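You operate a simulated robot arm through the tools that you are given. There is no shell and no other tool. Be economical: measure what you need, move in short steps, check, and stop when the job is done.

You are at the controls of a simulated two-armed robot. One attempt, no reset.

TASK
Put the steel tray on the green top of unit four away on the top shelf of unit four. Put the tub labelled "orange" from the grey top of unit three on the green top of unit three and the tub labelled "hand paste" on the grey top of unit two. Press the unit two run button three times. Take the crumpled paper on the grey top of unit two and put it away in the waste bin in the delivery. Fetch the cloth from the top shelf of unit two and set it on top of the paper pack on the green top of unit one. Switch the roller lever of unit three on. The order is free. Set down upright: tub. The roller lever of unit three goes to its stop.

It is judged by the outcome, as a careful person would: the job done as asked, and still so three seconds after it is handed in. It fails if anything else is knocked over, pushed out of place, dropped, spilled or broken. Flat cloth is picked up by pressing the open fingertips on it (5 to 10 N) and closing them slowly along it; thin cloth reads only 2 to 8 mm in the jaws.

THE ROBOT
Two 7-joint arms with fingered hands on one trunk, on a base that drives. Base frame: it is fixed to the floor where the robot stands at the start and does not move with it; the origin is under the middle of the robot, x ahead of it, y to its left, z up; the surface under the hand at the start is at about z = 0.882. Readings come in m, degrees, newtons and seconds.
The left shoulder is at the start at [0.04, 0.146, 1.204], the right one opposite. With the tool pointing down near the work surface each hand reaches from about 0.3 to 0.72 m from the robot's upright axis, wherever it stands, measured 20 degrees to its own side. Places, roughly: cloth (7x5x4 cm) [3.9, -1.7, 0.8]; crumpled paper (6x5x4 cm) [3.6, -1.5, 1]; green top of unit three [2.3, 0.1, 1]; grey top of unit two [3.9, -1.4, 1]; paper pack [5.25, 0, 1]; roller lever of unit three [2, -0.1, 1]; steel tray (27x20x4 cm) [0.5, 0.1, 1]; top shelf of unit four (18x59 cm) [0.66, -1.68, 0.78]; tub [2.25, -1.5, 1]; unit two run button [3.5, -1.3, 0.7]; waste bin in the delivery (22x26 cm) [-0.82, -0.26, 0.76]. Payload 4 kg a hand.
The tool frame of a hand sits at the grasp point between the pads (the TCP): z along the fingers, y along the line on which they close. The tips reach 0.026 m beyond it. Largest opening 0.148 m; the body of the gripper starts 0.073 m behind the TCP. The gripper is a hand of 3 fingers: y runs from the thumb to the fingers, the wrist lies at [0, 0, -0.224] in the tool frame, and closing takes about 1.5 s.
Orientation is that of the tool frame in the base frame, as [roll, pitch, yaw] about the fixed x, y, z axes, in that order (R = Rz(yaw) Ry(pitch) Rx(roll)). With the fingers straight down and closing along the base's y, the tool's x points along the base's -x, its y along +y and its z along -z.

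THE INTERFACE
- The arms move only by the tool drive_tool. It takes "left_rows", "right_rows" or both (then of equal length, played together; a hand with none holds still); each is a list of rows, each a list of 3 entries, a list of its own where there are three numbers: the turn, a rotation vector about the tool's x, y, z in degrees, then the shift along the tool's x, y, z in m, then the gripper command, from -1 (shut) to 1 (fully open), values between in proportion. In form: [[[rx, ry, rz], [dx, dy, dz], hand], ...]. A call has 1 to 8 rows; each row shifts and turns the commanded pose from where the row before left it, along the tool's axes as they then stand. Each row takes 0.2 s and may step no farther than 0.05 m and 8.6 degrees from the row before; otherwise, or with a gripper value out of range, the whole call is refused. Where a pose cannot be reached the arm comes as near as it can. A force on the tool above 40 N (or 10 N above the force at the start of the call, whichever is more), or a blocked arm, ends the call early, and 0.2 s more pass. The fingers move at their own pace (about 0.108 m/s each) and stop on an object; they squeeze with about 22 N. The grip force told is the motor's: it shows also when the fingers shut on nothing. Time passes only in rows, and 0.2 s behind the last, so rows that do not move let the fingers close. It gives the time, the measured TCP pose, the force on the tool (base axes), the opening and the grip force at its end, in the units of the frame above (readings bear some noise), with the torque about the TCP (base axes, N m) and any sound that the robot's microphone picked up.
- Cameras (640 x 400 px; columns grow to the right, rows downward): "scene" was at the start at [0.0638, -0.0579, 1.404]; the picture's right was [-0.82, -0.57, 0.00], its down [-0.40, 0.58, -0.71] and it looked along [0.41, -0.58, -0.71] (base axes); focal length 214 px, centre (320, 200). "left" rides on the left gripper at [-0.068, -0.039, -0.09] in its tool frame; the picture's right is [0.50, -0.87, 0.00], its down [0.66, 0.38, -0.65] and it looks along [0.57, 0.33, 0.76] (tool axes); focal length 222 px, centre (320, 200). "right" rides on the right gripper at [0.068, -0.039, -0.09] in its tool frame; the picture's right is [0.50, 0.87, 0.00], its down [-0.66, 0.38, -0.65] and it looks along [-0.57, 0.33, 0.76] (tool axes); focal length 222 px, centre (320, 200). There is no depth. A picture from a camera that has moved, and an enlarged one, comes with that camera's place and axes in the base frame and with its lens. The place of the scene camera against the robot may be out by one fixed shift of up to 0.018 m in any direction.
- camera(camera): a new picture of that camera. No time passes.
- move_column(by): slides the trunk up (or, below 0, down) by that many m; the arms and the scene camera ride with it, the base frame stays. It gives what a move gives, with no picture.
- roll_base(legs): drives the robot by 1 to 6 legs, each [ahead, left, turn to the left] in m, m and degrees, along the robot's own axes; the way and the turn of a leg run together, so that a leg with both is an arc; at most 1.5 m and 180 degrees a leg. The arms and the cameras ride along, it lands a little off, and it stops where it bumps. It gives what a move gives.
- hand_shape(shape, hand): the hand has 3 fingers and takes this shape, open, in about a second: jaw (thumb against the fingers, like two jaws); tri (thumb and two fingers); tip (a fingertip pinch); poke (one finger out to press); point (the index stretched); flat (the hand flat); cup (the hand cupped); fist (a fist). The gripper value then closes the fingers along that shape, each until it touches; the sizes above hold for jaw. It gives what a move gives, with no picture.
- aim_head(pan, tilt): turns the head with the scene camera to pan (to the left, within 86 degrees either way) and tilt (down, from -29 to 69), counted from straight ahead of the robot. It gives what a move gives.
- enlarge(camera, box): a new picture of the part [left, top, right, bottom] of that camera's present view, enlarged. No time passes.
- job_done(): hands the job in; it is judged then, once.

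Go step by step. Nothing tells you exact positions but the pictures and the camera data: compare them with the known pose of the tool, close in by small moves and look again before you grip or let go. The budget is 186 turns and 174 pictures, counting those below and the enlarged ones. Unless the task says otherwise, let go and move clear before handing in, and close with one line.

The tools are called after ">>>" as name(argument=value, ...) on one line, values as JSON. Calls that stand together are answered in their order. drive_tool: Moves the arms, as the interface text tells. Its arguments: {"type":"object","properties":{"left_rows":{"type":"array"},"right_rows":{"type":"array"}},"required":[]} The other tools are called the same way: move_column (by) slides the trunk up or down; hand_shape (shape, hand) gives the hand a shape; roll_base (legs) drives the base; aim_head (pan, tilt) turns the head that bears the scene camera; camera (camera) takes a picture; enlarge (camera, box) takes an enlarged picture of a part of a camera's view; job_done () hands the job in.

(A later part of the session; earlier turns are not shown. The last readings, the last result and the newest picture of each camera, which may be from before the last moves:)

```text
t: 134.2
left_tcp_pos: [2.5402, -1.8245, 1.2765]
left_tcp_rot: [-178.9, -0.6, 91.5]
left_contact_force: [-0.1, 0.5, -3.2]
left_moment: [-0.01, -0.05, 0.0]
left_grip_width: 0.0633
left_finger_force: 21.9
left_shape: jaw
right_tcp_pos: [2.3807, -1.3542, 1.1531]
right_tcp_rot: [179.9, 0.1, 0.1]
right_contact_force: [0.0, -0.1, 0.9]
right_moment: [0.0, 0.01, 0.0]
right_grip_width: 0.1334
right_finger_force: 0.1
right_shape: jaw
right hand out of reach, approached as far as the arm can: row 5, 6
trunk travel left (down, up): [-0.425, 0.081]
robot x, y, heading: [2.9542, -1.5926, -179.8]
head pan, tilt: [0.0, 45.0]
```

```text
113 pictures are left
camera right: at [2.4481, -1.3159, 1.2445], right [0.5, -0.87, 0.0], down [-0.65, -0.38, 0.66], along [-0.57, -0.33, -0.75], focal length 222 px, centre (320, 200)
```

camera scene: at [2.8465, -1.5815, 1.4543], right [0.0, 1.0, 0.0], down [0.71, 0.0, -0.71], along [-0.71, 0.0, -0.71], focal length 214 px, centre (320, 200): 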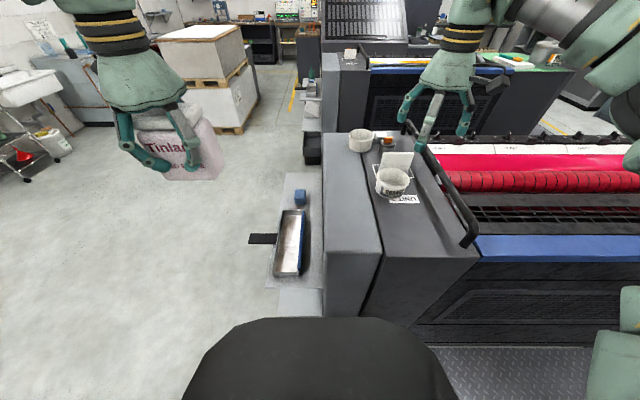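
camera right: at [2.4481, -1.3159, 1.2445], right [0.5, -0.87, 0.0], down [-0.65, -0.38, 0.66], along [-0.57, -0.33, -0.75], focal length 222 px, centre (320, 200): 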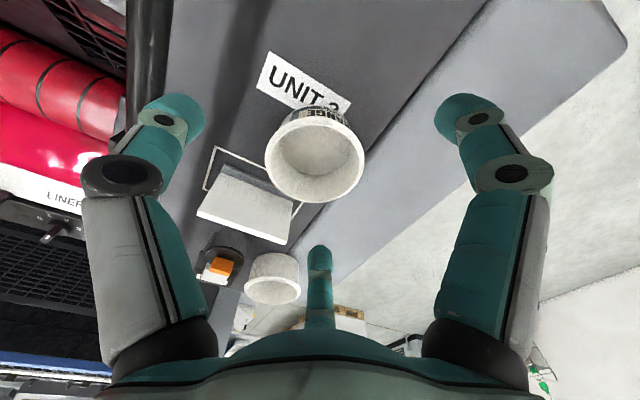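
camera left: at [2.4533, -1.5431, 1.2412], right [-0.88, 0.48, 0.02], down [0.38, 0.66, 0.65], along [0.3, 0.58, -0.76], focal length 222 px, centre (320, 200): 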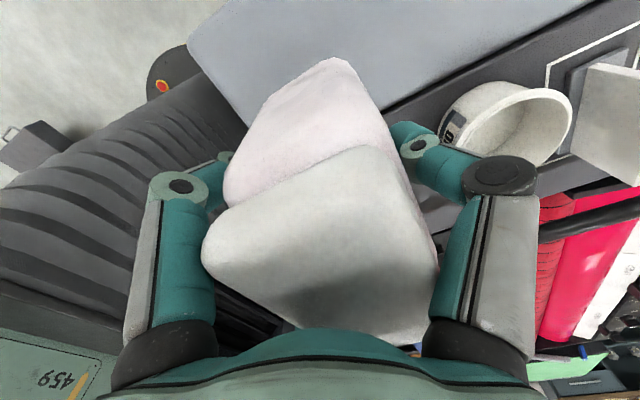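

>>> move_column(by=0.08)

>>> roll_base(legs=[[0.042, 0.02, 0]])

>>> drive_tool(right_rows=[[[0, 0, 0], [0, 0, 0.04], 0.8], [[0, 0, 0], [0, 0, 0.035], 0.8], [[0, 0, 0], [0, 0, 0], 0.8]])

>>> camera(camera="right")

>>> enlarge(camera="scene", box=[320, 80, 500, 220])

```text
t: 135.4
left_tcp_pos: [2.5389, -1.8265, 1.3566]
left_tcp_rot: [-178.9, -0.6, 91.6]
left_contact_force: [-0.2, 0.4, -4.1]
left_moment: [0.0, -0.08, 0.03]
left_grip_width: 0.063
left_finger_force: 22.8
left_shape: jaw
right_tcp_pos: [2.3815, -1.354, 1.2349]
right_tcp_rot: [179.9, 0.1, 0.1]
right_contact_force: [-0.1, -0.1, -0.6]
right_moment: [-0.02, 0.03, -0.02]
right_grip_width: 0.1332
right_finger_force: 0.2
right_shape: jaw
trunk travel left (down, up): [-0.505, 0.001]
robot x, y, heading: [2.9517, -1.5912, -179.8]
head pan, tilt: [0.0, 45.0]
```

```text
t: 136.3
left_tcp_pos: [2.5106, -1.84, 1.3626]
left_tcp_rot: [-178.4, -0.4, 91.3]
left_contact_force: [1.9, 0.3, -2.6]
left_moment: [-0.03, 0.03, 0.01]
left_grip_width: 0.0634
left_finger_force: 21.8
left_shape: jaw
right_tcp_pos: [2.3499, -1.369, 1.2383]
right_tcp_rot: [179.6, 0.7, 0.0]
right_contact_force: [0.5, -0.5, -0.4]
right_moment: [-0.05, 0.06, 0.03]
right_grip_width: 0.1331
right_finger_force: 0.2
right_shape: jaw
trunk travel left (down, up): [-0.505, 0.001]
robot x, y, heading: [2.9132, -1.6099, -179.9]
head pan, tilt: [0.0, 45.0]
```

```text
t: 137.1
left_tcp_pos: [2.5007, -1.8437, 1.3571]
left_tcp_rot: [-178.7, -0.6, 91.3]
left_contact_force: [-0.1, 1.3, -3.5]
left_moment: [-0.03, -0.05, -0.02]
left_grip_width: 0.0631
left_finger_force: 21.9
left_shape: jaw
right_tcp_pos: [2.3481, -1.3683, 1.1612]
right_tcp_rot: [179.8, 0.3, 0.1]
right_contact_force: [0.8, 0.0, -0.3]
right_moment: [-0.01, 0.03, -0.01]
right_grip_width: 0.1334
right_finger_force: 0.1
right_shape: jaw
right hand out of reach, approached as far as the arm can: row 2
trunk travel left (down, up): [-0.505, 0.001]
robot x, y, heading: [2.9133, -1.6055, -179.7]
head pan, tilt: [0.0, 45.0]
```

```text
112 pictures are left
camera right: at [2.4157, -1.3301, 1.2512], right [0.5, -0.87, 0.0], down [-0.65, -0.38, 0.66], along [-0.57, -0.33, -0.75], focal length 222 px, centre (320, 200)
```

right: 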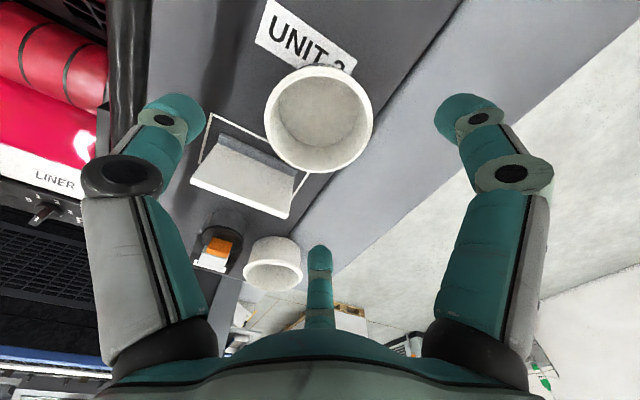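

```text
2.86 times, centred on (410, 150) of scene
camera zoom: at [2.8094, -1.601, 1.5338], right [0.0, 1.0, 0.0], down [0.71, 0.0, -0.71], along [-0.71, 0.0, -0.71], focal length 613 px, centre (63, 343)
```

zoom: 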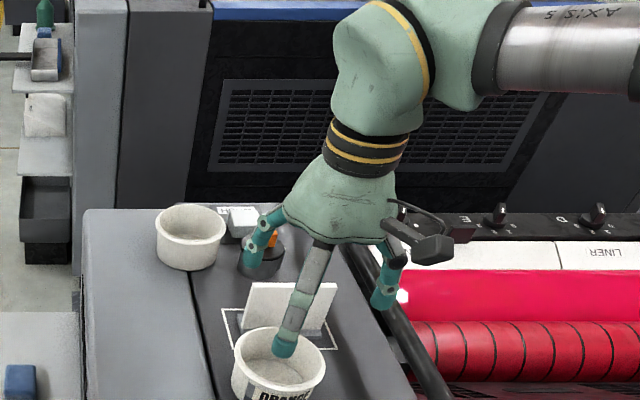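

>>> drive_tool(right_rows=[[[0, 0, 0], [0, 0, 0.02], 0.8], [[0, 0, 0], [0, 0, 0.02], 0.8], [[0, 0, 0], [0, 0, 0.02], 0.8], [[0, 0, 0], [0, 0, 0], 0.8]])

>>> camera(camera="scene")

```text
t: 138.1
left_tcp_pos: [2.5009, -1.8457, 1.3564]
left_tcp_rot: [-179.0, -0.6, 91.5]
left_contact_force: [0.7, 0.2, -4.0]
left_moment: [-0.03, -0.08, 0.01]
left_grip_width: 0.0632
left_finger_force: 22.2
left_shape: jaw
right_tcp_pos: [2.3614, -1.3602, 1.1071]
right_tcp_rot: [179.8, 0.2, 0.0]
right_contact_force: [-0.2, 0.0, 0.6]
right_moment: [0.06, 0.01, 0.0]
right_grip_width: 0.1331
right_finger_force: 0.1
right_shape: jaw
right hand out of reach, approached as far as the arm can: row 1, 2, 3
trunk travel left (down, up): [-0.505, 0.001]
robot x, y, heading: [2.9147, -1.6112, -180.2]
head pan, tilt: [0.0, 45.0]
```

```text
110 pictures are left
camera scene: at [2.8073, -1.6017, 1.5337], right [0.0, 1.0, 0.0], down [0.71, 0.0, -0.71], along [-0.71, 0.0, -0.71], focal length 214 px, centre (320, 200)
```

scene: 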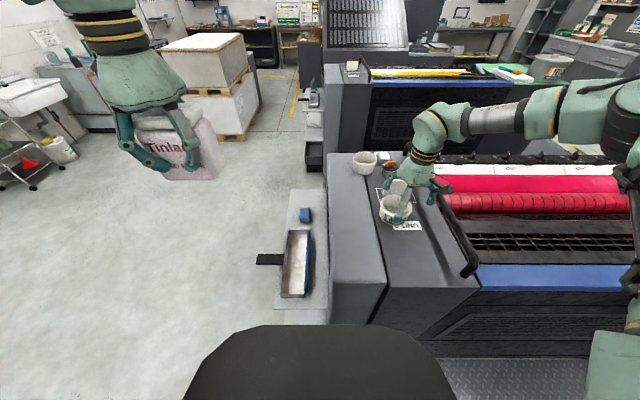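

The right arm's reach shrinks as it lowers here, so I'll leave the orange tub for the left hand later. First the jar goes to unit two: raise the right hand, back off and turn round.

>>> drive_tool(right_rows=[[[0, 0, 0], [0, 0, -0.045], 1], [[0, 0, 0], [0, 0, -0.045], 1], [[0, 0, 0], [0.02, 0, -0.04], 1], [[0, 0, 0], [0.045, 0, -0.02], 1], [[0, 0, 0], [0.045, 0, -0.02], 1], [[0, 0, 0], [0.045, 0, -0.02], 1]])

>>> roll_base(legs=[[-0.16, 0, 0], [0, -0.1, 180], [0, 0, 0]])

>>> camera(camera="scene")

```text
t: 139.5
left_tcp_pos: [2.5024, -1.8457, 1.357]
left_tcp_rot: [-178.8, -0.6, 91.5]
left_contact_force: [0.8, 0.5, -3.1]
left_moment: [0.03, -0.03, 0.04]
left_grip_width: 0.0631
left_finger_force: 22.4
left_shape: jaw
right_tcp_pos: [2.5184, -1.3598, 1.2992]
right_tcp_rot: [179.9, 0.3, 0.1]
right_contact_force: [-0.1, 0.1, 0.4]
right_moment: [0.01, 0.04, 0.02]
right_grip_width: 0.1483
right_finger_force: 0.1
right_shape: jaw
trunk travel left (down, up): [-0.505, 0.001]
robot x, y, heading: [2.9122, -1.6111, -179.9]
head pan, tilt: [0.0, 45.0]
```

```text
t: 148.5
left_tcp_pos: [3.4219, -1.3757, 1.3572]
left_tcp_rot: [-179.0, -0.6, -88.6]
left_contact_force: [-0.8, -0.2, -4.8]
left_moment: [-0.01, 0.03, 0.04]
left_grip_width: 0.0625
left_finger_force: 22.4
left_shape: jaw
right_tcp_pos: [3.4065, -1.8604, 1.2977]
right_tcp_rot: [179.9, 0.2, -179.8]
right_contact_force: [0.7, -0.2, -0.1]
right_moment: [-0.01, 0.01, -0.01]
right_grip_width: 0.1479
right_finger_force: 0.0
right_shape: jaw
trunk travel left (down, up): [-0.505, 0.001]
robot x, y, heading: [3.007, -1.6159, 0.2]
head pan, tilt: [0.0, 45.0]
cut short: leg 2
```

```text
109 pictures are left
camera scene: at [3.1084, -1.6001, 1.5337], right [0.0, -1.0, 0.0], down [-0.71, 0.0, -0.71], along [0.71, 0.0, -0.71], focal length 214 px, centre (320, 200)
```

scene: 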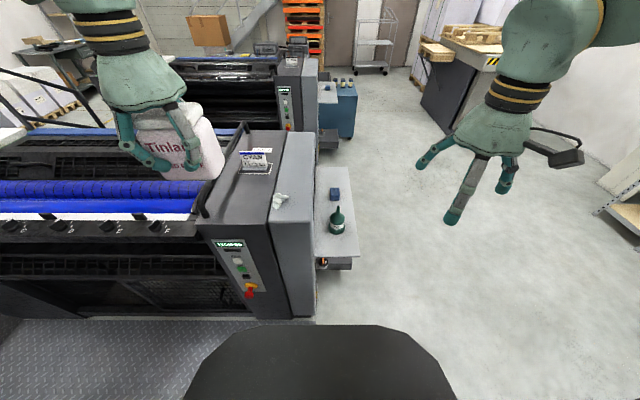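

Unit two is ahead: paper, cyan sign, and control panel visible. I zoom in on the top and the panel.

>>> enlarge(camera="scene", box=[190, 120, 370, 240])

>>> enlarge(camera="scene", box=[190, 220, 310, 310])

```text
3.33 times, centred on (280, 180) of scene
camera zoom: at [3.1084, -1.6001, 1.5337], right [0.0, -1.0, 0.0], down [-0.71, 0.0, -0.71], along [0.71, 0.0, -0.71], focal length 715 px, centre (453, 267)
```

zoom: 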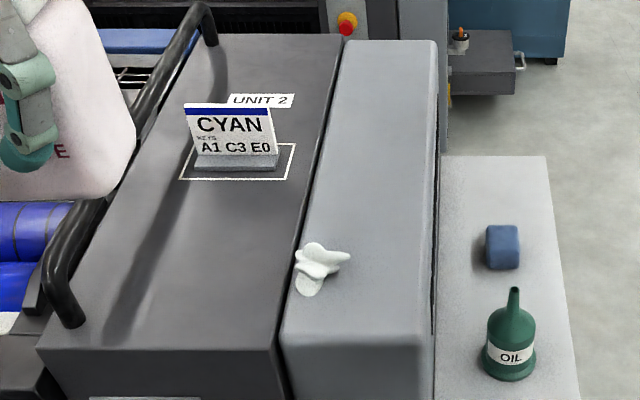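

```text
4.44 times, centred on (250, 265) of scene
camera zoom: at [3.1084, -1.6001, 1.5337], right [0.0, -1.0, 0.0], down [-0.71, 0.0, -0.71], along [0.71, 0.0, -0.71], focal length 953 px, centre (631, -89)
```

zoom: 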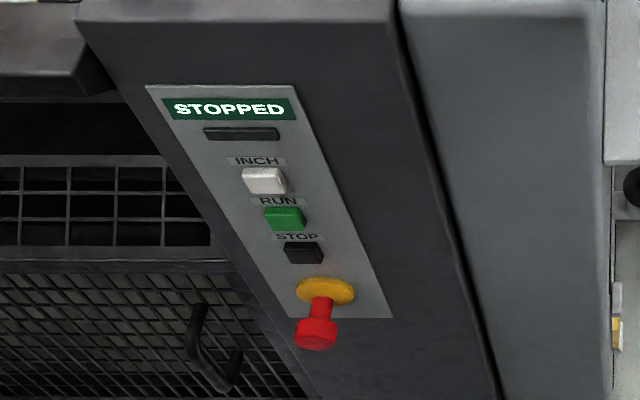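

RUN is the green middle button. The dark part of the top in front of the sign (x 3.56–3.80, y −1.43…−1.25) is free for the jar; I drive 0.19 m closer.

>>> roll_base(legs=[[0.19, 0, -0.2]])

>>> drive_tool(left_rows=[[[0, 0, 0], [0, -0.035, 0], -1], [[0, 0, 0], [0, -0.035, 0], -1], [[0, 0, 0], [0, 0, 0.045], -1], [[0, 0, 0], [0, 0, 0.045], -1], [[0, 0, 0], [0, 0, 0.045], -1], [[0, 0, 0], [0, 0, 0], -1]])

>>> camera(camera="scene")

>>> camera(camera="left")

```text
t: 150.1
left_tcp_pos: [3.6082, -1.3785, 1.3594]
left_tcp_rot: [-178.5, -0.6, -88.9]
left_contact_force: [-0.5, -0.6, -4.2]
left_moment: [-0.05, 0.02, 0.02]
left_grip_width: 0.0623
left_finger_force: 22.2
left_shape: jaw
right_tcp_pos: [3.5906, -1.8631, 1.2995]
right_tcp_rot: [179.9, 0.5, 179.8]
right_contact_force: [-1.3, 0.1, 0.5]
right_moment: [-0.01, -0.02, 0.02]
right_grip_width: 0.1481
right_finger_force: 0.0
right_shape: jaw
trunk travel left (down, up): [-0.505, 0.001]
robot x, y, heading: [3.1948, -1.6115, -0.2]
head pan, tilt: [0.0, 45.0]
```

```text
t: 151.5
left_tcp_pos: [3.6819, -1.3798, 1.224]
left_tcp_rot: [-178.9, -0.6, -88.9]
left_contact_force: [-0.5, 0.5, -4.8]
left_moment: [0.01, 0.06, 0.0]
left_grip_width: 0.0625
left_finger_force: 22.0
left_shape: jaw
right_tcp_pos: [3.5943, -1.8635, 1.2975]
right_tcp_rot: [179.9, 0.2, 179.7]
right_contact_force: [-0.7, -0.1, 0.3]
right_moment: [-0.01, 0.03, 0.02]
right_grip_width: 0.1478
right_finger_force: 0.0
right_shape: jaw
trunk travel left (down, up): [-0.505, 0.001]
robot x, y, heading: [3.1969, -1.6056, -0.3]
head pan, tilt: [0.0, 45.0]
```

```text
106 pictures are left
camera scene: at [3.2975, -1.6011, 1.5338], right [0.0, -1.0, 0.0], down [-0.71, 0.0, -0.71], along [0.71, 0.0, -0.71], focal length 214 px, centre (320, 200)
```

scene: 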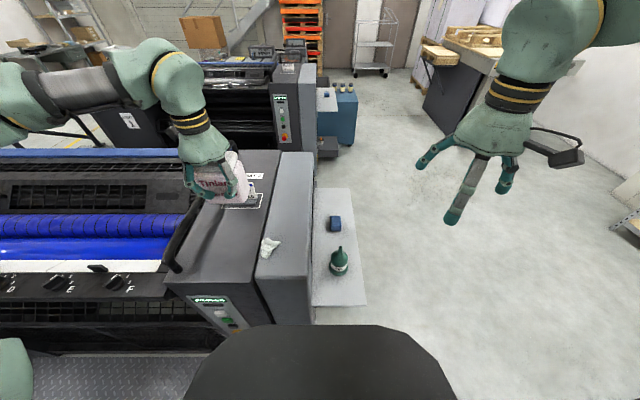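

```text
105 pictures are left
camera left: at [3.7193, -1.3107, 1.314], right [0.88, -0.48, 0.02], down [-0.38, -0.66, 0.65], along [-0.3, -0.58, -0.76], focal length 222 px, centre (320, 200)
```

left: 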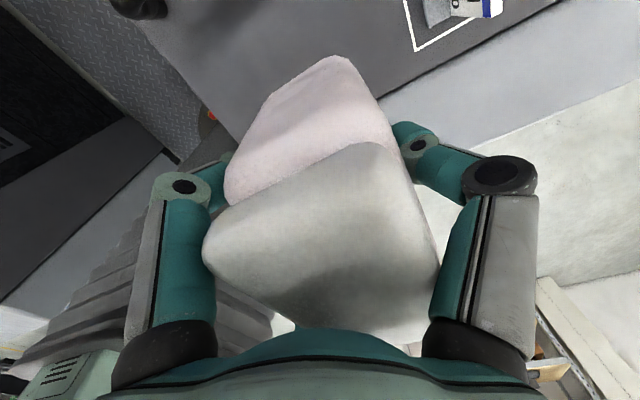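

I nudge 2 cm toward +y and lower to near the pick height (≈1.066), then find contact in small steps.

>>> drive_tool(left_rows=[[[0, 0, 0], [-0.02, 0, 0.03], -1], [[0, 0, 0], [0, 0, 0.045], -1], [[0, 0, 0], [0, 0, 0.045], -1], [[0, 0, 0], [0, 0, 0.025], -1], [[0, 0, 0], [0, 0, 0.006], -1], [[0, 0, 0], [0, 0, 0], -1]])

>>> enlarge(camera="scene", box=[150, 130, 310, 270])

```text
t: 152.9
left_tcp_pos: [3.6869, -1.3604, 1.0695]
left_tcp_rot: [-178.7, -0.6, -88.9]
left_contact_force: [0.7, -1.2, -3.3]
left_moment: [0.02, 0.04, 0.0]
left_grip_width: 0.0624
left_finger_force: 22.0
left_shape: jaw
right_tcp_pos: [3.5948, -1.8643, 1.2978]
right_tcp_rot: [179.9, 0.2, 179.7]
right_contact_force: [-0.4, -0.3, 0.1]
right_moment: [0.02, 0.02, 0.0]
right_grip_width: 0.1479
right_finger_force: 0.1
right_shape: jaw
trunk travel left (down, up): [-0.505, 0.001]
robot x, y, heading: [3.1977, -1.6101, -0.2]
head pan, tilt: [0.0, 45.0]
```

```text
2.86 times, centred on (230, 200) of scene
camera zoom: at [3.2982, -1.6012, 1.5337], right [0.0, -1.0, 0.0], down [-0.71, 0.0, -0.71], along [0.71, 0.0, -0.71], focal length 613 px, centre (577, 200)
```

zoom: 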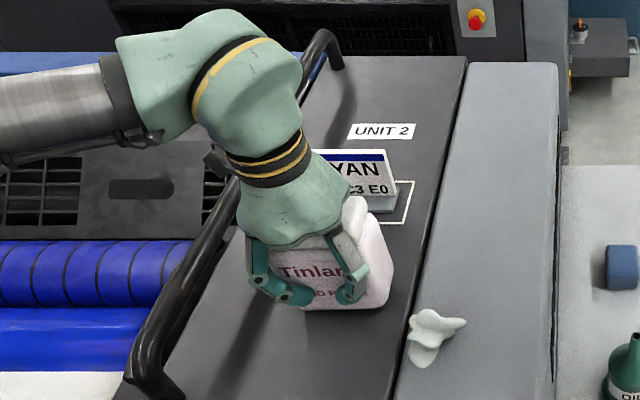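

>>> drive_tool(left_rows=[[[0, 0, 0], [0, 0, 0.002], -1], [[0, 0, 0], [0, 0, 0.002], -1], [[0, 0, 0], [0, 0, 0.002], -1], [[0, 0, 0], [0, 0, 0.001], -1], [[0, 0, 0], [0, 0, 0], -1]])

```text
t: 154.1
left_tcp_pos: [3.6887, -1.3608, 1.0656]
left_tcp_rot: [-178.8, -0.6, -88.8]
left_contact_force: [0.8, -1.2, 2.9]
left_moment: [0.28, 0.18, 0.03]
left_grip_width: 0.0621
left_finger_force: 22.2
left_shape: jaw
right_tcp_pos: [3.5944, -1.8627, 1.2976]
right_tcp_rot: [179.8, 0.3, 179.8]
right_contact_force: [-0.5, -0.6, 1.1]
right_moment: [0.03, -0.04, 0.04]
right_grip_width: 0.1477
right_finger_force: 0.2
right_shape: jaw
trunk travel left (down, up): [-0.505, 0.001]
robot x, y, heading: [3.2011, -1.6095, -0.4]
head pan, tilt: [0.0, 45.0]
```

Touchdown. Opening gently, then rising.

>>> drive_tool(left_rows=[[[0, 0, 0], [0, 0, 0], 0.0], [[0, 0, 0], [0, 0, 0], 0.2], [[0, 0, 0], [0, 0, 0], 0.4], [[0, 0, 0], [0, 0, -0.004], 0.6], [[0, 0, 0], [0, 0, -0.01], 0.6], [[0, 0, 0], [0, 0, -0.03], 0.6], [[0, 0, 0], [0, 0, -0.045], 0.6], [[0, 0, 0], [0, 0, -0.045], 0.6]])

>>> drive_tool(left_rows=[[[0, 0, 0], [0, 0, -0.045], 0.6], [[0, 0, 0], [0, 0, -0.045], 0.6], [[0, 0, 0], [0, 0.045, 0], 0.6], [[0, 0, 0], [0, 0.045, 0], 0.6], [[0, 0, 0], [0, 0, 0], 0.6]])

>>> camera(camera="scene")

```text
t: 155.9
left_tcp_pos: [3.6836, -1.3572, 1.2008]
left_tcp_rot: [-178.8, -0.5, -88.9]
left_contact_force: [-0.3, -0.3, 0.1]
left_moment: [-0.01, 0.02, 0.0]
left_grip_width: 0.1183
left_finger_force: 0.1
left_shape: jaw
right_tcp_pos: [3.5944, -1.863, 1.2995]
right_tcp_rot: [179.8, 0.3, 179.7]
right_contact_force: [-1.0, -0.4, 1.2]
right_moment: [0.02, -0.03, -0.02]
right_grip_width: 0.1479
right_finger_force: 0.1
right_shape: jaw
trunk travel left (down, up): [-0.505, 0.001]
robot x, y, heading: [3.1975, -1.6119, -0.1]
head pan, tilt: [0.0, 45.0]
```

```text
t: 157.1
left_tcp_pos: [3.5958, -1.3605, 1.2907]
left_tcp_rot: [-178.9, -0.7, -88.9]
left_contact_force: [-0.2, -1.1, -0.4]
left_moment: [0.03, 0.02, 0.02]
left_grip_width: 0.118
left_finger_force: 0.1
left_shape: jaw
right_tcp_pos: [3.5949, -1.8637, 1.2978]
right_tcp_rot: [179.8, 0.2, 179.7]
right_contact_force: [-0.5, 0.2, -0.6]
right_moment: [0.0, 0.0, 0.02]
right_grip_width: 0.1481
right_finger_force: 0.1
right_shape: jaw
trunk travel left (down, up): [-0.505, 0.001]
robot x, y, heading: [3.1996, -1.6069, -0.4]
head pan, tilt: [0.0, 45.0]
```

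```text
103 pictures are left
camera scene: at [3.2982, -1.602, 1.5337], right [0.0, -1.0, 0.0], down [-0.71, 0.0, -0.71], along [0.71, 0.0, -0.71], focal length 214 px, centre (320, 200)
```

scene: 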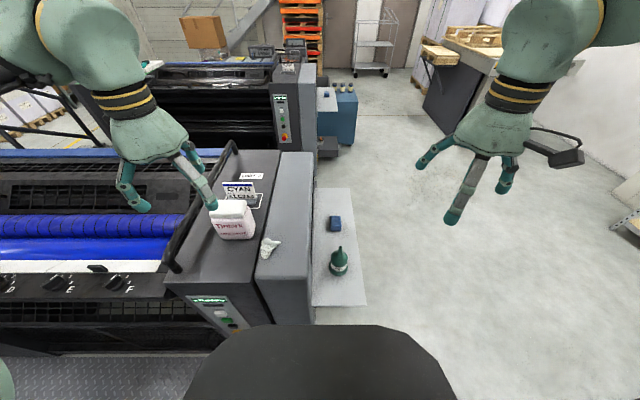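

The hand paste stands upright on unit two. Next the paper with the right hand: I shift the base 0.3 m to the left.

>>> roll_base(legs=[[0, 0.3, 0.3]])

>>> aim_head(pan=-20, tilt=50)

>>> enlarge(camera="scene", box=[200, 100, 440, 250])

>>> camera(camera="right")

```text
t: 159.1
left_tcp_pos: [3.5952, -1.0643, 1.2929]
left_tcp_rot: [-178.8, -0.5, -88.8]
left_contact_force: [0.4, 0.6, 0.5]
left_moment: [0.02, -0.02, -0.01]
left_grip_width: 0.1183
left_finger_force: 0.1
left_shape: jaw
right_tcp_pos: [3.5961, -1.5664, 1.2966]
right_tcp_rot: [179.8, 0.2, 179.8]
right_contact_force: [-0.9, 0.3, -0.7]
right_moment: [0.02, 0.01, 0.0]
right_grip_width: 0.148
right_finger_force: 0.0
right_shape: jaw
trunk travel left (down, up): [-0.505, 0.001]
robot x, y, heading: [3.198, -1.3125, -0.1]
head pan, tilt: [0.0, 45.0]
```

```text
t: 159.9
left_tcp_pos: [3.5961, -1.0591, 1.2909]
left_tcp_rot: [-178.9, -0.7, -88.7]
left_contact_force: [-0.1, -0.1, 0.2]
left_moment: [-0.04, 0.0, 0.0]
left_grip_width: 0.118
left_finger_force: 0.0
left_shape: jaw
right_tcp_pos: [3.5954, -1.5625, 1.2977]
right_tcp_rot: [179.9, 0.2, 179.7]
right_contact_force: [-0.1, 0.5, -0.3]
right_moment: [-0.02, -0.02, -0.01]
right_grip_width: 0.148
right_finger_force: 0.0
right_shape: jaw
trunk travel left (down, up): [-0.505, 0.001]
robot x, y, heading: [3.1955, -1.3112, 0.2]
head pan, tilt: [-20.0, 50.0]
```

```text
2.67 times, centred on (320, 175) of scene
camera zoom: at [3.2891, -1.327, 1.5269], right [-0.34, -0.94, 0.0], down [-0.72, 0.26, -0.64], along [0.6, -0.22, -0.77], focal length 572 px, centre (320, 267)
```

zoom: 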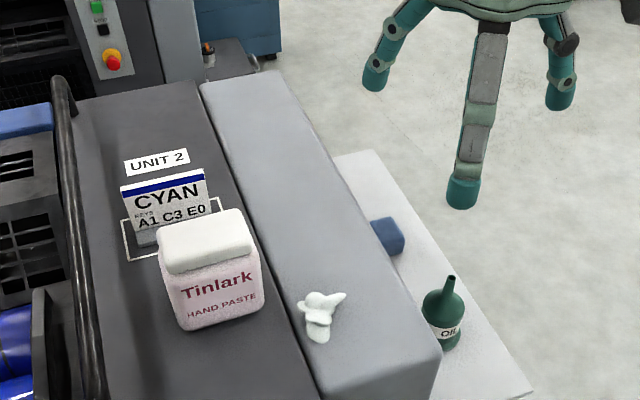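

```text
101 pictures are left
camera right: at [3.5275, -1.6019, 1.3888], right [-0.5, 0.87, 0.0], down [0.65, 0.38, 0.66], along [0.57, 0.33, -0.75], focal length 222 px, centre (320, 200)
```

right: 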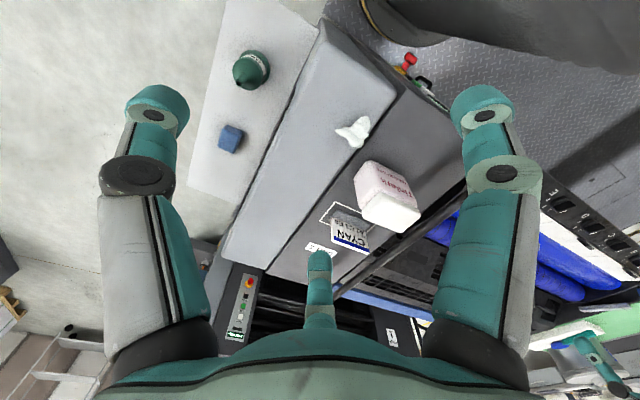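

Paper at ≈[3.633,−1.458], with the jar close behind it. I turn the right hand so the thumb goes to the +x side and the two fingers come from my side, away from the jar.

>>> drive_tool(right_rows=[[[0, 0, -8.4], [0, 0, 0], 1], [[0, 0, -8.4], [0, 0, 0], 1], [[0, 0, -8.4], [0, 0, 0], 1], [[0, 0, -8.4], [0, 0, 0], 1], [[0, 0, -8.4], [0, 0, 0], 1], [[0, 0, -8.4], [0, 0, 0], 1], [[0, 0, -8.4], [0, 0, 0], 1], [[0, 0, -8.4], [0, 0, 0], 1]])

>>> drive_tool(right_rows=[[[0, 0, -8.4], [0, 0, 0], 0.6], [[0, 0, -8.4], [0, 0, 0], 0.6], [[0, 0, -6], [0, 0, 0], 0.5], [[0, 0, 0], [-0.035, -0.012, 0.03], 0.5], [[0, 0, 0], [-0.035, -0.012, 0.03], 0.5], [[0, 0, 0], [-0.034, -0.013, 0.03], 0.5], [[0, 0, 0], [0, 0, 0.03], 0.5], [[0, 0, 0], [0, 0, 0], 0.5]])

>>> camera(camera="right")

>>> enlarge(camera="scene", box=[200, 100, 440, 250])

```text
t: 161.7
left_tcp_pos: [3.5938, -1.0614, 1.2918]
left_tcp_rot: [-178.8, -0.6, -88.8]
left_contact_force: [1.1, 0.1, -0.2]
left_moment: [0.0, 0.04, 0.0]
left_grip_width: 0.1181
left_finger_force: 0.0
left_shape: jaw
right_tcp_pos: [3.5967, -1.5606, 1.298]
right_tcp_rot: [-179.7, 0.2, -112.8]
right_contact_force: [0.6, -0.3, -1.0]
right_moment: [0.0, -0.02, 0.02]
right_grip_width: 0.148
right_finger_force: 0.0
right_shape: jaw
trunk travel left (down, up): [-0.505, 0.001]
robot x, y, heading: [3.2014, -1.3114, -0.2]
head pan, tilt: [-20.0, 50.0]
```

```text
t: 163.5
left_tcp_pos: [3.5938, -1.0597, 1.2921]
left_tcp_rot: [-178.8, -0.7, -88.7]
left_contact_force: [0.6, -0.4, -0.5]
left_moment: [-0.01, 0.0, -0.02]
left_grip_width: 0.1184
left_finger_force: 0.1
left_shape: jaw
right_tcp_pos: [3.6331, -1.4586, 1.1786]
right_tcp_rot: [-179.7, 0.1, -90.2]
right_contact_force: [0.0, -0.4, 0.4]
right_moment: [0.02, 0.03, -0.02]
right_grip_width: 0.1111
right_finger_force: 0.1
right_shape: jaw
trunk travel left (down, up): [-0.505, 0.001]
robot x, y, heading: [3.1986, -1.3094, 0.1]
head pan, tilt: [-20.0, 50.0]
```

```text
100 pictures are left
camera right: at [3.6716, -1.5273, 1.2686], right [-0.87, -0.5, -0.01], down [-0.38, 0.65, 0.65], along [-0.32, 0.57, -0.76], focal length 222 px, centre (320, 200)
```

right: 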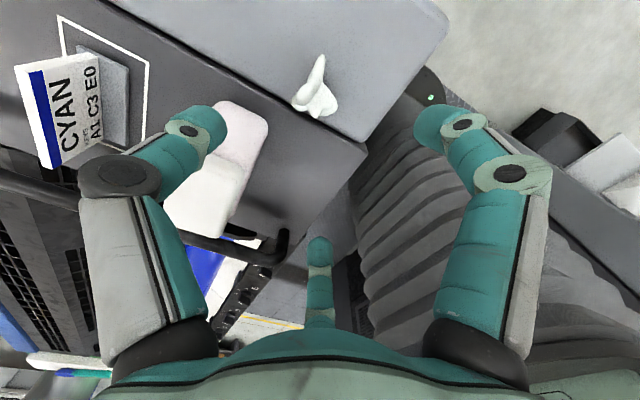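

```text
2.67 times, centred on (320, 175) of scene
camera zoom: at [3.2885, -1.3279, 1.5269], right [-0.34, -0.94, 0.0], down [-0.72, 0.26, -0.64], along [0.6, -0.22, -0.77], focal length 572 px, centre (320, 267)
```

zoom: 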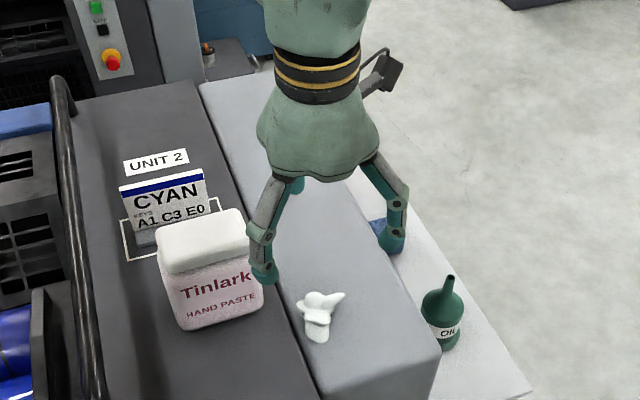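

Clear of the jar. Descending around the paper.

>>> drive_tool(right_rows=[[[0, 0, 0], [0.004, 0, 0.04], 0.5], [[0, 0, 0], [0, 0, 0.04], 0.5], [[0, 0, 0], [0, 0, 0.04], 0.5], [[0, 0, 0], [0, 0, 0.015], 0.5], [[0, 0, 0], [0, 0, 0], 0.5]])

>>> enlarge(camera="scene", box=[250, 140, 410, 240])

>>> camera(camera="right")

```text
t: 164.7
left_tcp_pos: [3.5949, -1.0595, 1.2911]
left_tcp_rot: [-178.9, -0.6, -88.8]
left_contact_force: [-0.5, -0.3, 0.1]
left_moment: [0.01, 0.03, -0.02]
left_grip_width: 0.118
left_finger_force: 0.0
left_shape: jaw
right_tcp_pos: [3.6212, -1.4918, 1.0613]
right_tcp_rot: [-179.8, 0.2, -90.2]
right_contact_force: [1.2, 0.0, -0.2]
right_moment: [0.0, 0.0, -0.04]
right_grip_width: 0.1114
right_finger_force: 0.0
right_shape: jaw
right hand out of reach, approached as far as the arm can: row 2, 3, 4
trunk travel left (down, up): [-0.505, 0.001]
robot x, y, heading: [3.1972, -1.3144, 0.2]
head pan, tilt: [-20.0, 50.0]
```

```text
4.00 times, centred on (330, 190) of scene
camera zoom: at [3.2893, -1.3279, 1.5268], right [-0.34, -0.94, 0.0], down [-0.72, 0.26, -0.64], along [0.6, -0.22, -0.77], focal length 858 px, centre (280, 240)
```

zoom: 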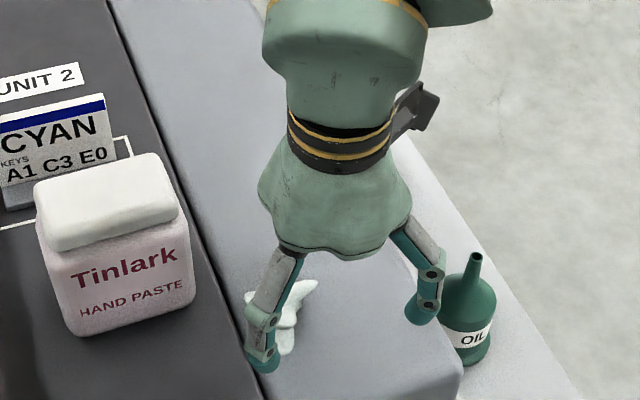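

```text
97 pictures are left
camera right: at [3.6604, -1.5609, 1.1527], right [-0.87, -0.5, -0.01], down [-0.38, 0.65, 0.65], along [-0.32, 0.57, -0.76], focal length 222 px, centre (320, 200)
```

right: 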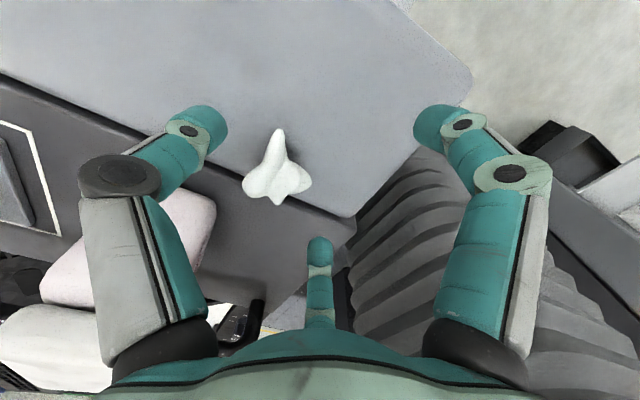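

Reach is limited with the trunk this high. I lift both hands and lower the trunk 0.15 m.

>>> drive_tool(right_rows=[[[0, 0, 0], [0, 0, -0.045], 0.5], [[0, 0, 0], [0, 0, -0.045], 0.5], [[0, 0, 0], [0, 0, -0.045], 0.5], [[0, 0, 0], [-0.03, -0.015, -0.03], 0.5], [[0, 0, 0], [0, 0, 0], 0.5]], left_rows=[[[0, 0, 0], [0, 0, -0.03], 1], [[0, 0, 0], [0, 0, -0.03], 1], [[0, 0, 0], [0, 0, -0.03], 1], [[0, 0, 0], [0, 0, 0], 1], [[0, 0, 0], [0, 0, 0], 1]])

>>> move_column(by=-0.15)

>>> camera(camera="right")

```text
t: 165.9
left_tcp_pos: [3.5941, -1.0599, 1.3816]
left_tcp_rot: [-178.9, -0.6, -88.9]
left_contact_force: [-0.3, -0.4, 0.2]
left_moment: [-0.01, 0.04, -0.03]
left_grip_width: 0.1481
left_finger_force: 0.0
left_shape: jaw
right_tcp_pos: [3.6387, -1.4618, 1.2246]
right_tcp_rot: [-179.8, 0.2, -90.3]
right_contact_force: [0.1, -1.1, 0.4]
right_moment: [0.02, -0.01, 0.01]
right_grip_width: 0.1109
right_finger_force: 0.1
right_shape: jaw
trunk travel left (down, up): [-0.505, 0.001]
robot x, y, heading: [3.2006, -1.3086, 0.0]
head pan, tilt: [-20.0, 50.0]
```

```text
t: 167.7
left_tcp_pos: [3.5942, -1.0604, 1.2312]
left_tcp_rot: [-178.8, -0.6, -88.8]
left_contact_force: [-0.1, 0.6, 0.6]
left_moment: [0.01, 0.02, -0.01]
left_grip_width: 0.148
left_finger_force: 0.0
left_shape: jaw
right_tcp_pos: [3.638, -1.4627, 1.0744]
right_tcp_rot: [-179.8, 0.2, -90.1]
right_contact_force: [0.2, 0.1, -0.1]
right_moment: [0.0, -0.02, -0.02]
right_grip_width: 0.1111
right_finger_force: 0.1
right_shape: jaw
trunk travel left (down, up): [-0.355, 0.151]
robot x, y, heading: [3.1981, -1.311, -0.2]
head pan, tilt: [-20.0, 50.0]
```

```text
96 pictures are left
camera right: at [3.6761, -1.5305, 1.1655], right [-0.87, -0.5, 0.0], down [-0.38, 0.65, 0.65], along [-0.32, 0.57, -0.76], focal length 222 px, centre (320, 200)
```

right: 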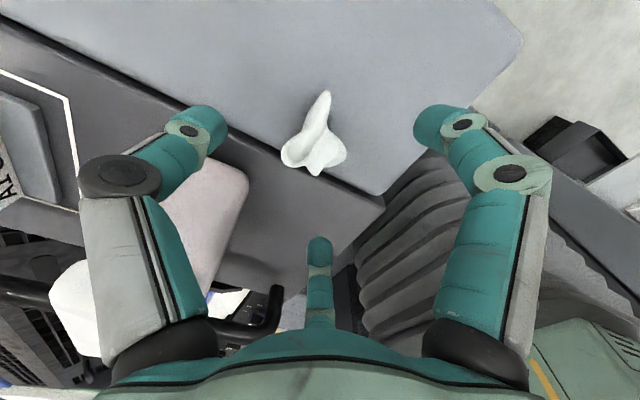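

Centred now. Descending and closing.

>>> drive_tool(right_rows=[[[0, 0, 0], [0, 0, 0.025], 0.5], [[0, 0, 0], [0, 0, 0.02], 0.5], [[0, 0, 0], [0, 0, 0.003], 0.5], [[0, 0, 0], [0, 0, 0], 0.0], [[0, 0, 0], [0, 0, 0], -0.5], [[0, 0, 0], [0, 0, 0], -1], [[0, 0, 0], [0, 0, 0], -1], [[0, 0, 0], [0, 0, 0], -1]])

>>> camera(camera="right")

>>> camera(camera="scene")

```text
t: 169.5
left_tcp_pos: [3.592, -1.0601, 1.2335]
left_tcp_rot: [-178.8, -0.8, -88.8]
left_contact_force: [0.4, 0.3, -0.4]
left_moment: [0.0, 0.02, -0.02]
left_grip_width: 0.1477
left_finger_force: 0.1
left_shape: jaw
right_tcp_pos: [3.6372, -1.4609, 1.0287]
right_tcp_rot: [-179.5, 0.2, -90.2]
right_contact_force: [3.0, -0.8, 22.8]
right_moment: [0.08, 0.07, 0.04]
right_grip_width: 0.0382
right_finger_force: 22.0
right_shape: jaw
trunk travel left (down, up): [-0.355, 0.151]
robot x, y, heading: [3.202, -1.3114, 0.2]
head pan, tilt: [-20.0, 50.0]
```

```text
95 pictures are left
camera right: at [3.6761, -1.5305, 1.1195], right [-0.87, -0.5, -0.01], down [-0.38, 0.65, 0.65], along [-0.32, 0.57, -0.76], focal length 222 px, centre (320, 200)
```

right: 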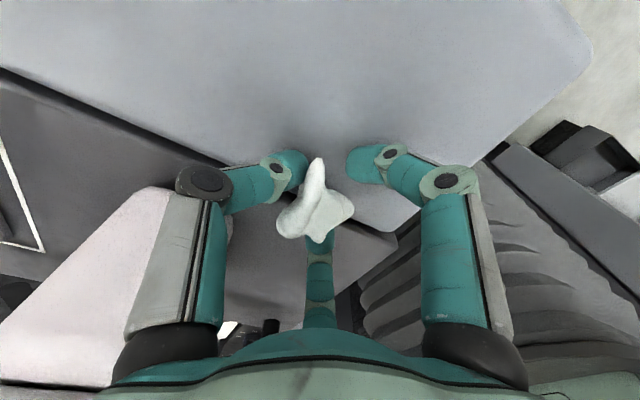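

```text
94 pictures are left
camera scene: at [3.2874, -1.3275, 1.3769], right [-0.34, -0.94, 0.0], down [-0.72, 0.26, -0.64], along [0.6, -0.22, -0.77], focal length 214 px, centre (320, 200)
```

scene: 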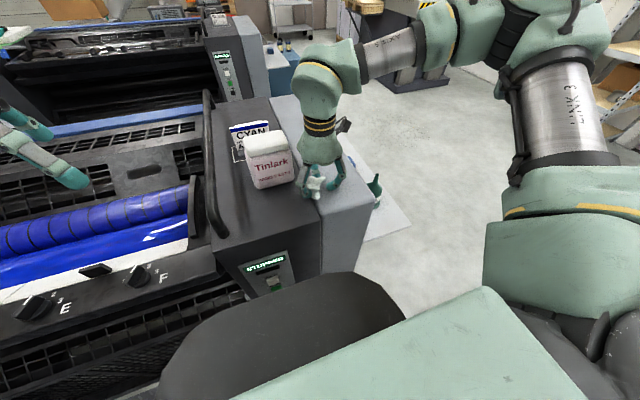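

Paper is gripped (38 mm). Lifting.

>>> drive_tool(right_rows=[[[0, 0, 0], [0, 0, -0.01], -1], [[0, 0, 0], [0, 0, -0.04], -1], [[0, 0, 0], [0, 0, -0.045], -1], [[0, 0, 0], [0, 0, -0.045], -1], [[0, 0, 0], [0, 0, -0.045], -1], [[0, 0, 0], [0, 0.03, -0.03], -1], [[0, 0, 0], [0, 0.045, 0], -1], [[0, 0, 0], [0, 0.045, 0], -1]])

>>> camera(camera="right")

>>> enlarge(camera="scene", box=[190, 100, 430, 300])

```text
t: 171.3
left_tcp_pos: [3.592, -1.0604, 1.2327]
left_tcp_rot: [-178.8, -0.5, -88.8]
left_contact_force: [0.5, -0.1, 0.6]
left_moment: [0.03, -0.02, -0.01]
left_grip_width: 0.1476
left_finger_force: 0.0
left_shape: jaw
right_tcp_pos: [3.5159, -1.4625, 1.2422]
right_tcp_rot: [-179.7, 0.2, -90.3]
right_contact_force: [-0.4, 0.0, -0.6]
right_moment: [0.03, -0.02, -0.03]
right_grip_width: 0.0352
right_finger_force: 22.0
right_shape: jaw
trunk travel left (down, up): [-0.355, 0.151]
robot x, y, heading: [3.1998, -1.3113, -0.3]
head pan, tilt: [-20.0, 50.0]
```

```text
93 pictures are left
camera right: at [3.5541, -1.5314, 1.3323], right [-0.87, -0.5, -0.01], down [-0.38, 0.65, 0.65], along [-0.32, 0.57, -0.76], focal length 222 px, centre (320, 200)
```

right: 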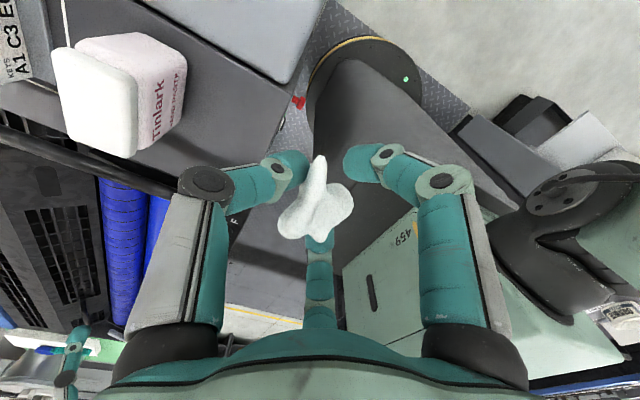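

```text
2.00 times, centred on (310, 200) of scene
camera zoom: at [3.2872, -1.328, 1.3769], right [-0.34, -0.94, 0.0], down [-0.72, 0.26, -0.64], along [0.6, -0.22, -0.77], focal length 429 px, centre (340, 200)
```

zoom: 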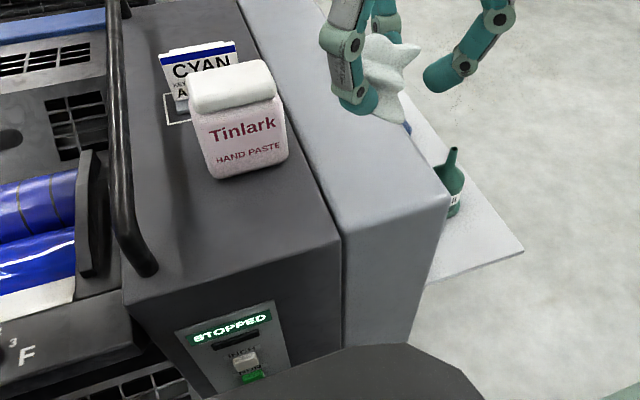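

Paper is securely held. Now RUN: I back off, lower the trunk, and shape the left hand for poking.

>>> roll_base(legs=[[-0.24, -0.12, 0]])

>>> hand_shape(shape="poke", hand="left")

>>> drive_tool(left_rows=[[[8.5, 0, 0], [0, -0.03, 0], 1], [[8.5, 0, 0], [0, -0.03, 0], 1], [[8.5, 0, 0], [0, -0.02, 0], 1], [[8.5, 0, 0], [0, 0, 0], 1], [[8.5, 0, 0], [0, 0, 0], 1], [[8.5, 0, 0], [0, 0, 0], 1], [[8.5, 0, 0], [0, 0, 0], 1], [[8.5, 0, 0], [0, 0, 0], 1]])

>>> aim_head(pan=10, tilt=45)

>>> camera(camera="scene")

>>> camera(camera="left")

```text
t: 173.2
left_tcp_pos: [3.3534, -1.1773, 1.2312]
left_tcp_rot: [-178.9, -0.8, -88.7]
left_contact_force: [-0.3, 0.4, -0.1]
left_moment: [0.0, 0.0, -0.01]
left_grip_width: 0.148
left_finger_force: 0.1
left_shape: jaw
right_tcp_pos: [3.2772, -1.5802, 1.2411]
right_tcp_rot: [-179.8, 0.2, -90.2]
right_contact_force: [-0.4, 0.0, 0.2]
right_moment: [0.0, 0.03, 0.01]
right_grip_width: 0.0352
right_finger_force: 22.1
right_shape: jaw
trunk travel left (down, up): [-0.355, 0.151]
robot x, y, heading: [2.9617, -1.4327, -0.3]
head pan, tilt: [-20.0, 50.0]
```

```text
t: 174.1
left_tcp_pos: [3.3533, -1.1786, 1.232]
left_tcp_rot: [-178.8, -0.5, -88.8]
left_contact_force: [-0.4, -0.7, -0.3]
left_moment: [-0.01, 0.03, -0.03]
left_grip_width: 0.0003
left_finger_force: 0.1
left_shape: poke
right_tcp_pos: [3.2771, -1.5813, 1.2401]
right_tcp_rot: [-179.9, 0.3, -90.1]
right_contact_force: [-0.4, -1.4, -0.6]
right_moment: [0.02, -0.01, 0.03]
right_grip_width: 0.0354
right_finger_force: 21.7
right_shape: jaw
trunk travel left (down, up): [-0.355, 0.151]
robot x, y, heading: [2.958, -1.4291, -0.0]
head pan, tilt: [-20.0, 50.0]
```

```text
t: 175.9
left_tcp_pos: [3.4346, -1.1772, 1.2463]
left_tcp_rot: [-110.7, -0.7, -88.8]
left_contact_force: [0.0, 0.0, 1.0]
left_moment: [-0.01, -0.01, 0.02]
left_grip_width: 0.0
left_finger_force: 0.0
left_shape: poke
left hand out of reach, approached as far as the arm can: row 8
right_tcp_pos: [3.276, -1.5808, 1.2402]
right_tcp_rot: [-179.8, 0.1, -90.2]
right_contact_force: [0.0, -0.9, 1.1]
right_moment: [-0.03, 0.03, -0.02]
right_grip_width: 0.0352
right_finger_force: 21.6
right_shape: jaw
trunk travel left (down, up): [-0.355, 0.151]
robot x, y, heading: [2.9564, -1.4327, -0.0]
head pan, tilt: [-20.0, 50.0]
```

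```text
t: 176.8
left_tcp_pos: [3.4346, -1.176, 1.2465]
left_tcp_rot: [-111.0, -0.6, -88.8]
left_contact_force: [-0.5, 0.5, 0.4]
left_moment: [0.02, 0.02, 0.01]
left_grip_width: 0.0
left_finger_force: 0.1
left_shape: poke
right_tcp_pos: [3.2764, -1.5811, 1.2405]
right_tcp_rot: [-179.7, 0.1, -90.2]
right_contact_force: [-0.6, 0.0, 0.1]
right_moment: [0.03, -0.02, 0.01]
right_grip_width: 0.0355
right_finger_force: 21.9
right_shape: jaw
trunk travel left (down, up): [-0.355, 0.151]
robot x, y, heading: [2.9608, -1.4313, -0.0]
head pan, tilt: [10.0, 45.0]
```

```text
91 pictures are left
camera scene: at [3.0552, -1.4068, 1.3837], right [0.17, -0.98, 0.0], down [-0.7, -0.12, -0.71], along [0.7, 0.12, -0.71], focal length 214 px, centre (320, 200)
```

scene: 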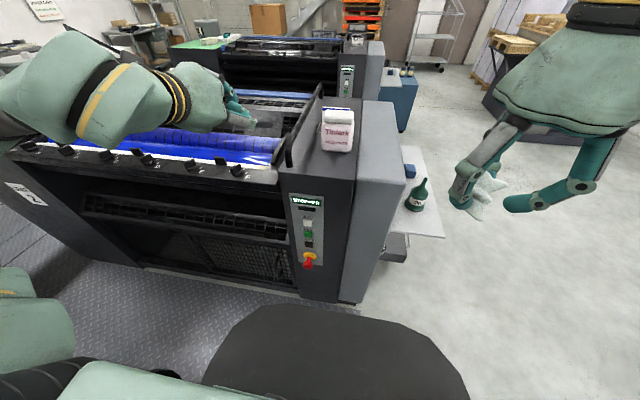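

```text
90 pictures are left
camera left: at [3.3633, -1.1104, 1.3135], right [0.32, -0.48, 0.81], down [-0.73, -0.67, -0.11], along [0.6, -0.56, -0.57], focal length 222 px, centre (320, 200)
```

left: 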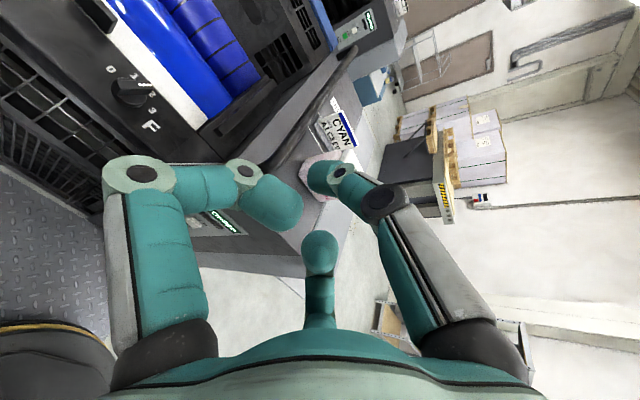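

The panel is clearly visible. I pull the left hand back in front of the machine and lower the trunk to the button's level.

>>> drive_tool(left_rows=[[[0, 0, 0], [0.01, 0.018, -0.045], 1], [[0, 0, 0], [0.01, 0.018, -0.045], 1], [[0, 0, 0], [0.045, 0, 0], 1], [[0, 0, 0], [0.04, 0, 0], 1], [[0, 0, 0], [0, 0, 0], 1]])

>>> move_column(by=-0.28)

>>> drive_tool(left_rows=[[[5, 0, 0], [0, 0.03, 0], 1], [[5, 0, 0], [0, 0.04, 0], 1], [[4, 0, 0], [0, 0.04, 0], 1], [[0, 0, 0], [0, 0.03, 0], 1], [[0, 0, 0], [0, 0, 0], 1]])

>>> camera(camera="scene")

>>> camera(camera="left")

```text
t: 178.1
left_tcp_pos: [3.3971, -1.2759, 1.2959]
left_tcp_rot: [-110.8, -0.7, -88.8]
left_contact_force: [-0.1, 0.6, 0.2]
left_moment: [-0.03, 0.03, 0.0]
left_grip_width: 0.0
left_finger_force: 0.0
left_shape: poke
left hand out of reach, approached as far as the arm can: row 1, 2
right_tcp_pos: [3.2754, -1.5797, 1.2424]
right_tcp_rot: [-179.7, 0.1, -90.1]
right_contact_force: [0.1, -0.4, -1.3]
right_moment: [-0.07, 0.0, -0.02]
right_grip_width: 0.0355
right_finger_force: 22.0
right_shape: jaw
trunk travel left (down, up): [-0.355, 0.151]
robot x, y, heading: [2.9589, -1.4298, 0.0]
head pan, tilt: [10.0, 45.0]
```

```text
t: 180.9
left_tcp_pos: [3.3984, -1.2754, 1.0164]
left_tcp_rot: [-110.8, -0.5, -88.6]
left_contact_force: [0.0, 0.5, 0.2]
left_moment: [0.01, 0.01, 0.01]
left_grip_width: 0.0
left_finger_force: 0.0
left_shape: poke
right_tcp_pos: [3.2751, -1.5812, 0.9602]
right_tcp_rot: [-179.7, 0.1, -90.3]
right_contact_force: [0.3, 0.6, 0.4]
right_moment: [0.0, 0.0, -0.03]
right_grip_width: 0.0355
right_finger_force: 21.4
right_shape: jaw
trunk travel left (down, up): [-0.075, 0.431]
robot x, y, heading: [2.958, -1.4284, 0.2]
head pan, tilt: [10.0, 45.0]
```

```text
t: 182.1
left_tcp_pos: [3.4303, -1.3477, 0.9655]
left_tcp_rot: [-97.1, -0.5, -88.3]
left_contact_force: [0.8, -0.3, 0.0]
left_moment: [0.01, 0.04, -0.02]
left_grip_width: 0.0001
left_finger_force: 0.1
left_shape: poke
left hand out of reach, approached as far as the arm can: row 1, 2, 3, 4
right_tcp_pos: [3.2754, -1.5813, 0.9611]
right_tcp_rot: [-179.7, 0.0, -90.1]
right_contact_force: [0.4, 0.2, -1.0]
right_moment: [-0.03, 0.0, -0.02]
right_grip_width: 0.0354
right_finger_force: 22.1
right_shape: jaw
trunk travel left (down, up): [-0.075, 0.431]
robot x, y, heading: [2.9578, -1.4296, -0.3]
head pan, tilt: [10.0, 45.0]
```

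```text
89 pictures are left
camera scene: at [3.0543, -1.4056, 1.1036], right [0.17, -0.98, 0.0], down [-0.7, -0.12, -0.71], along [0.7, 0.12, -0.71], focal length 214 px, centre (320, 200)
```

scene: 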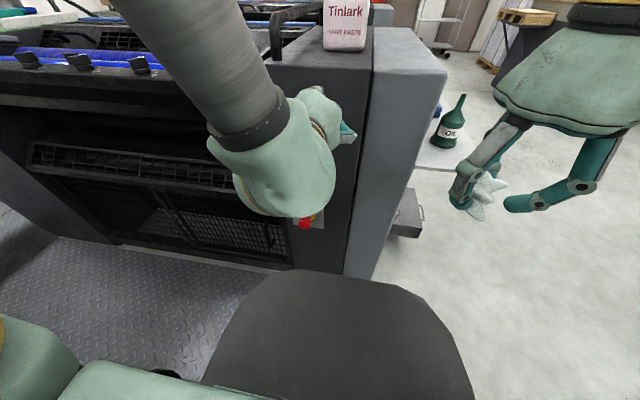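

```text
88 pictures are left
camera left: at [3.3448, -1.2836, 1.0134], right [0.12, -0.49, 0.86], down [-0.68, -0.68, -0.29], along [0.73, -0.55, -0.41], focal length 222 px, centre (320, 200)
```

left: 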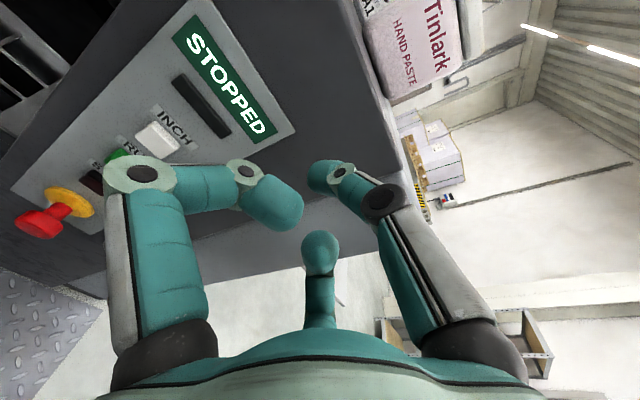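

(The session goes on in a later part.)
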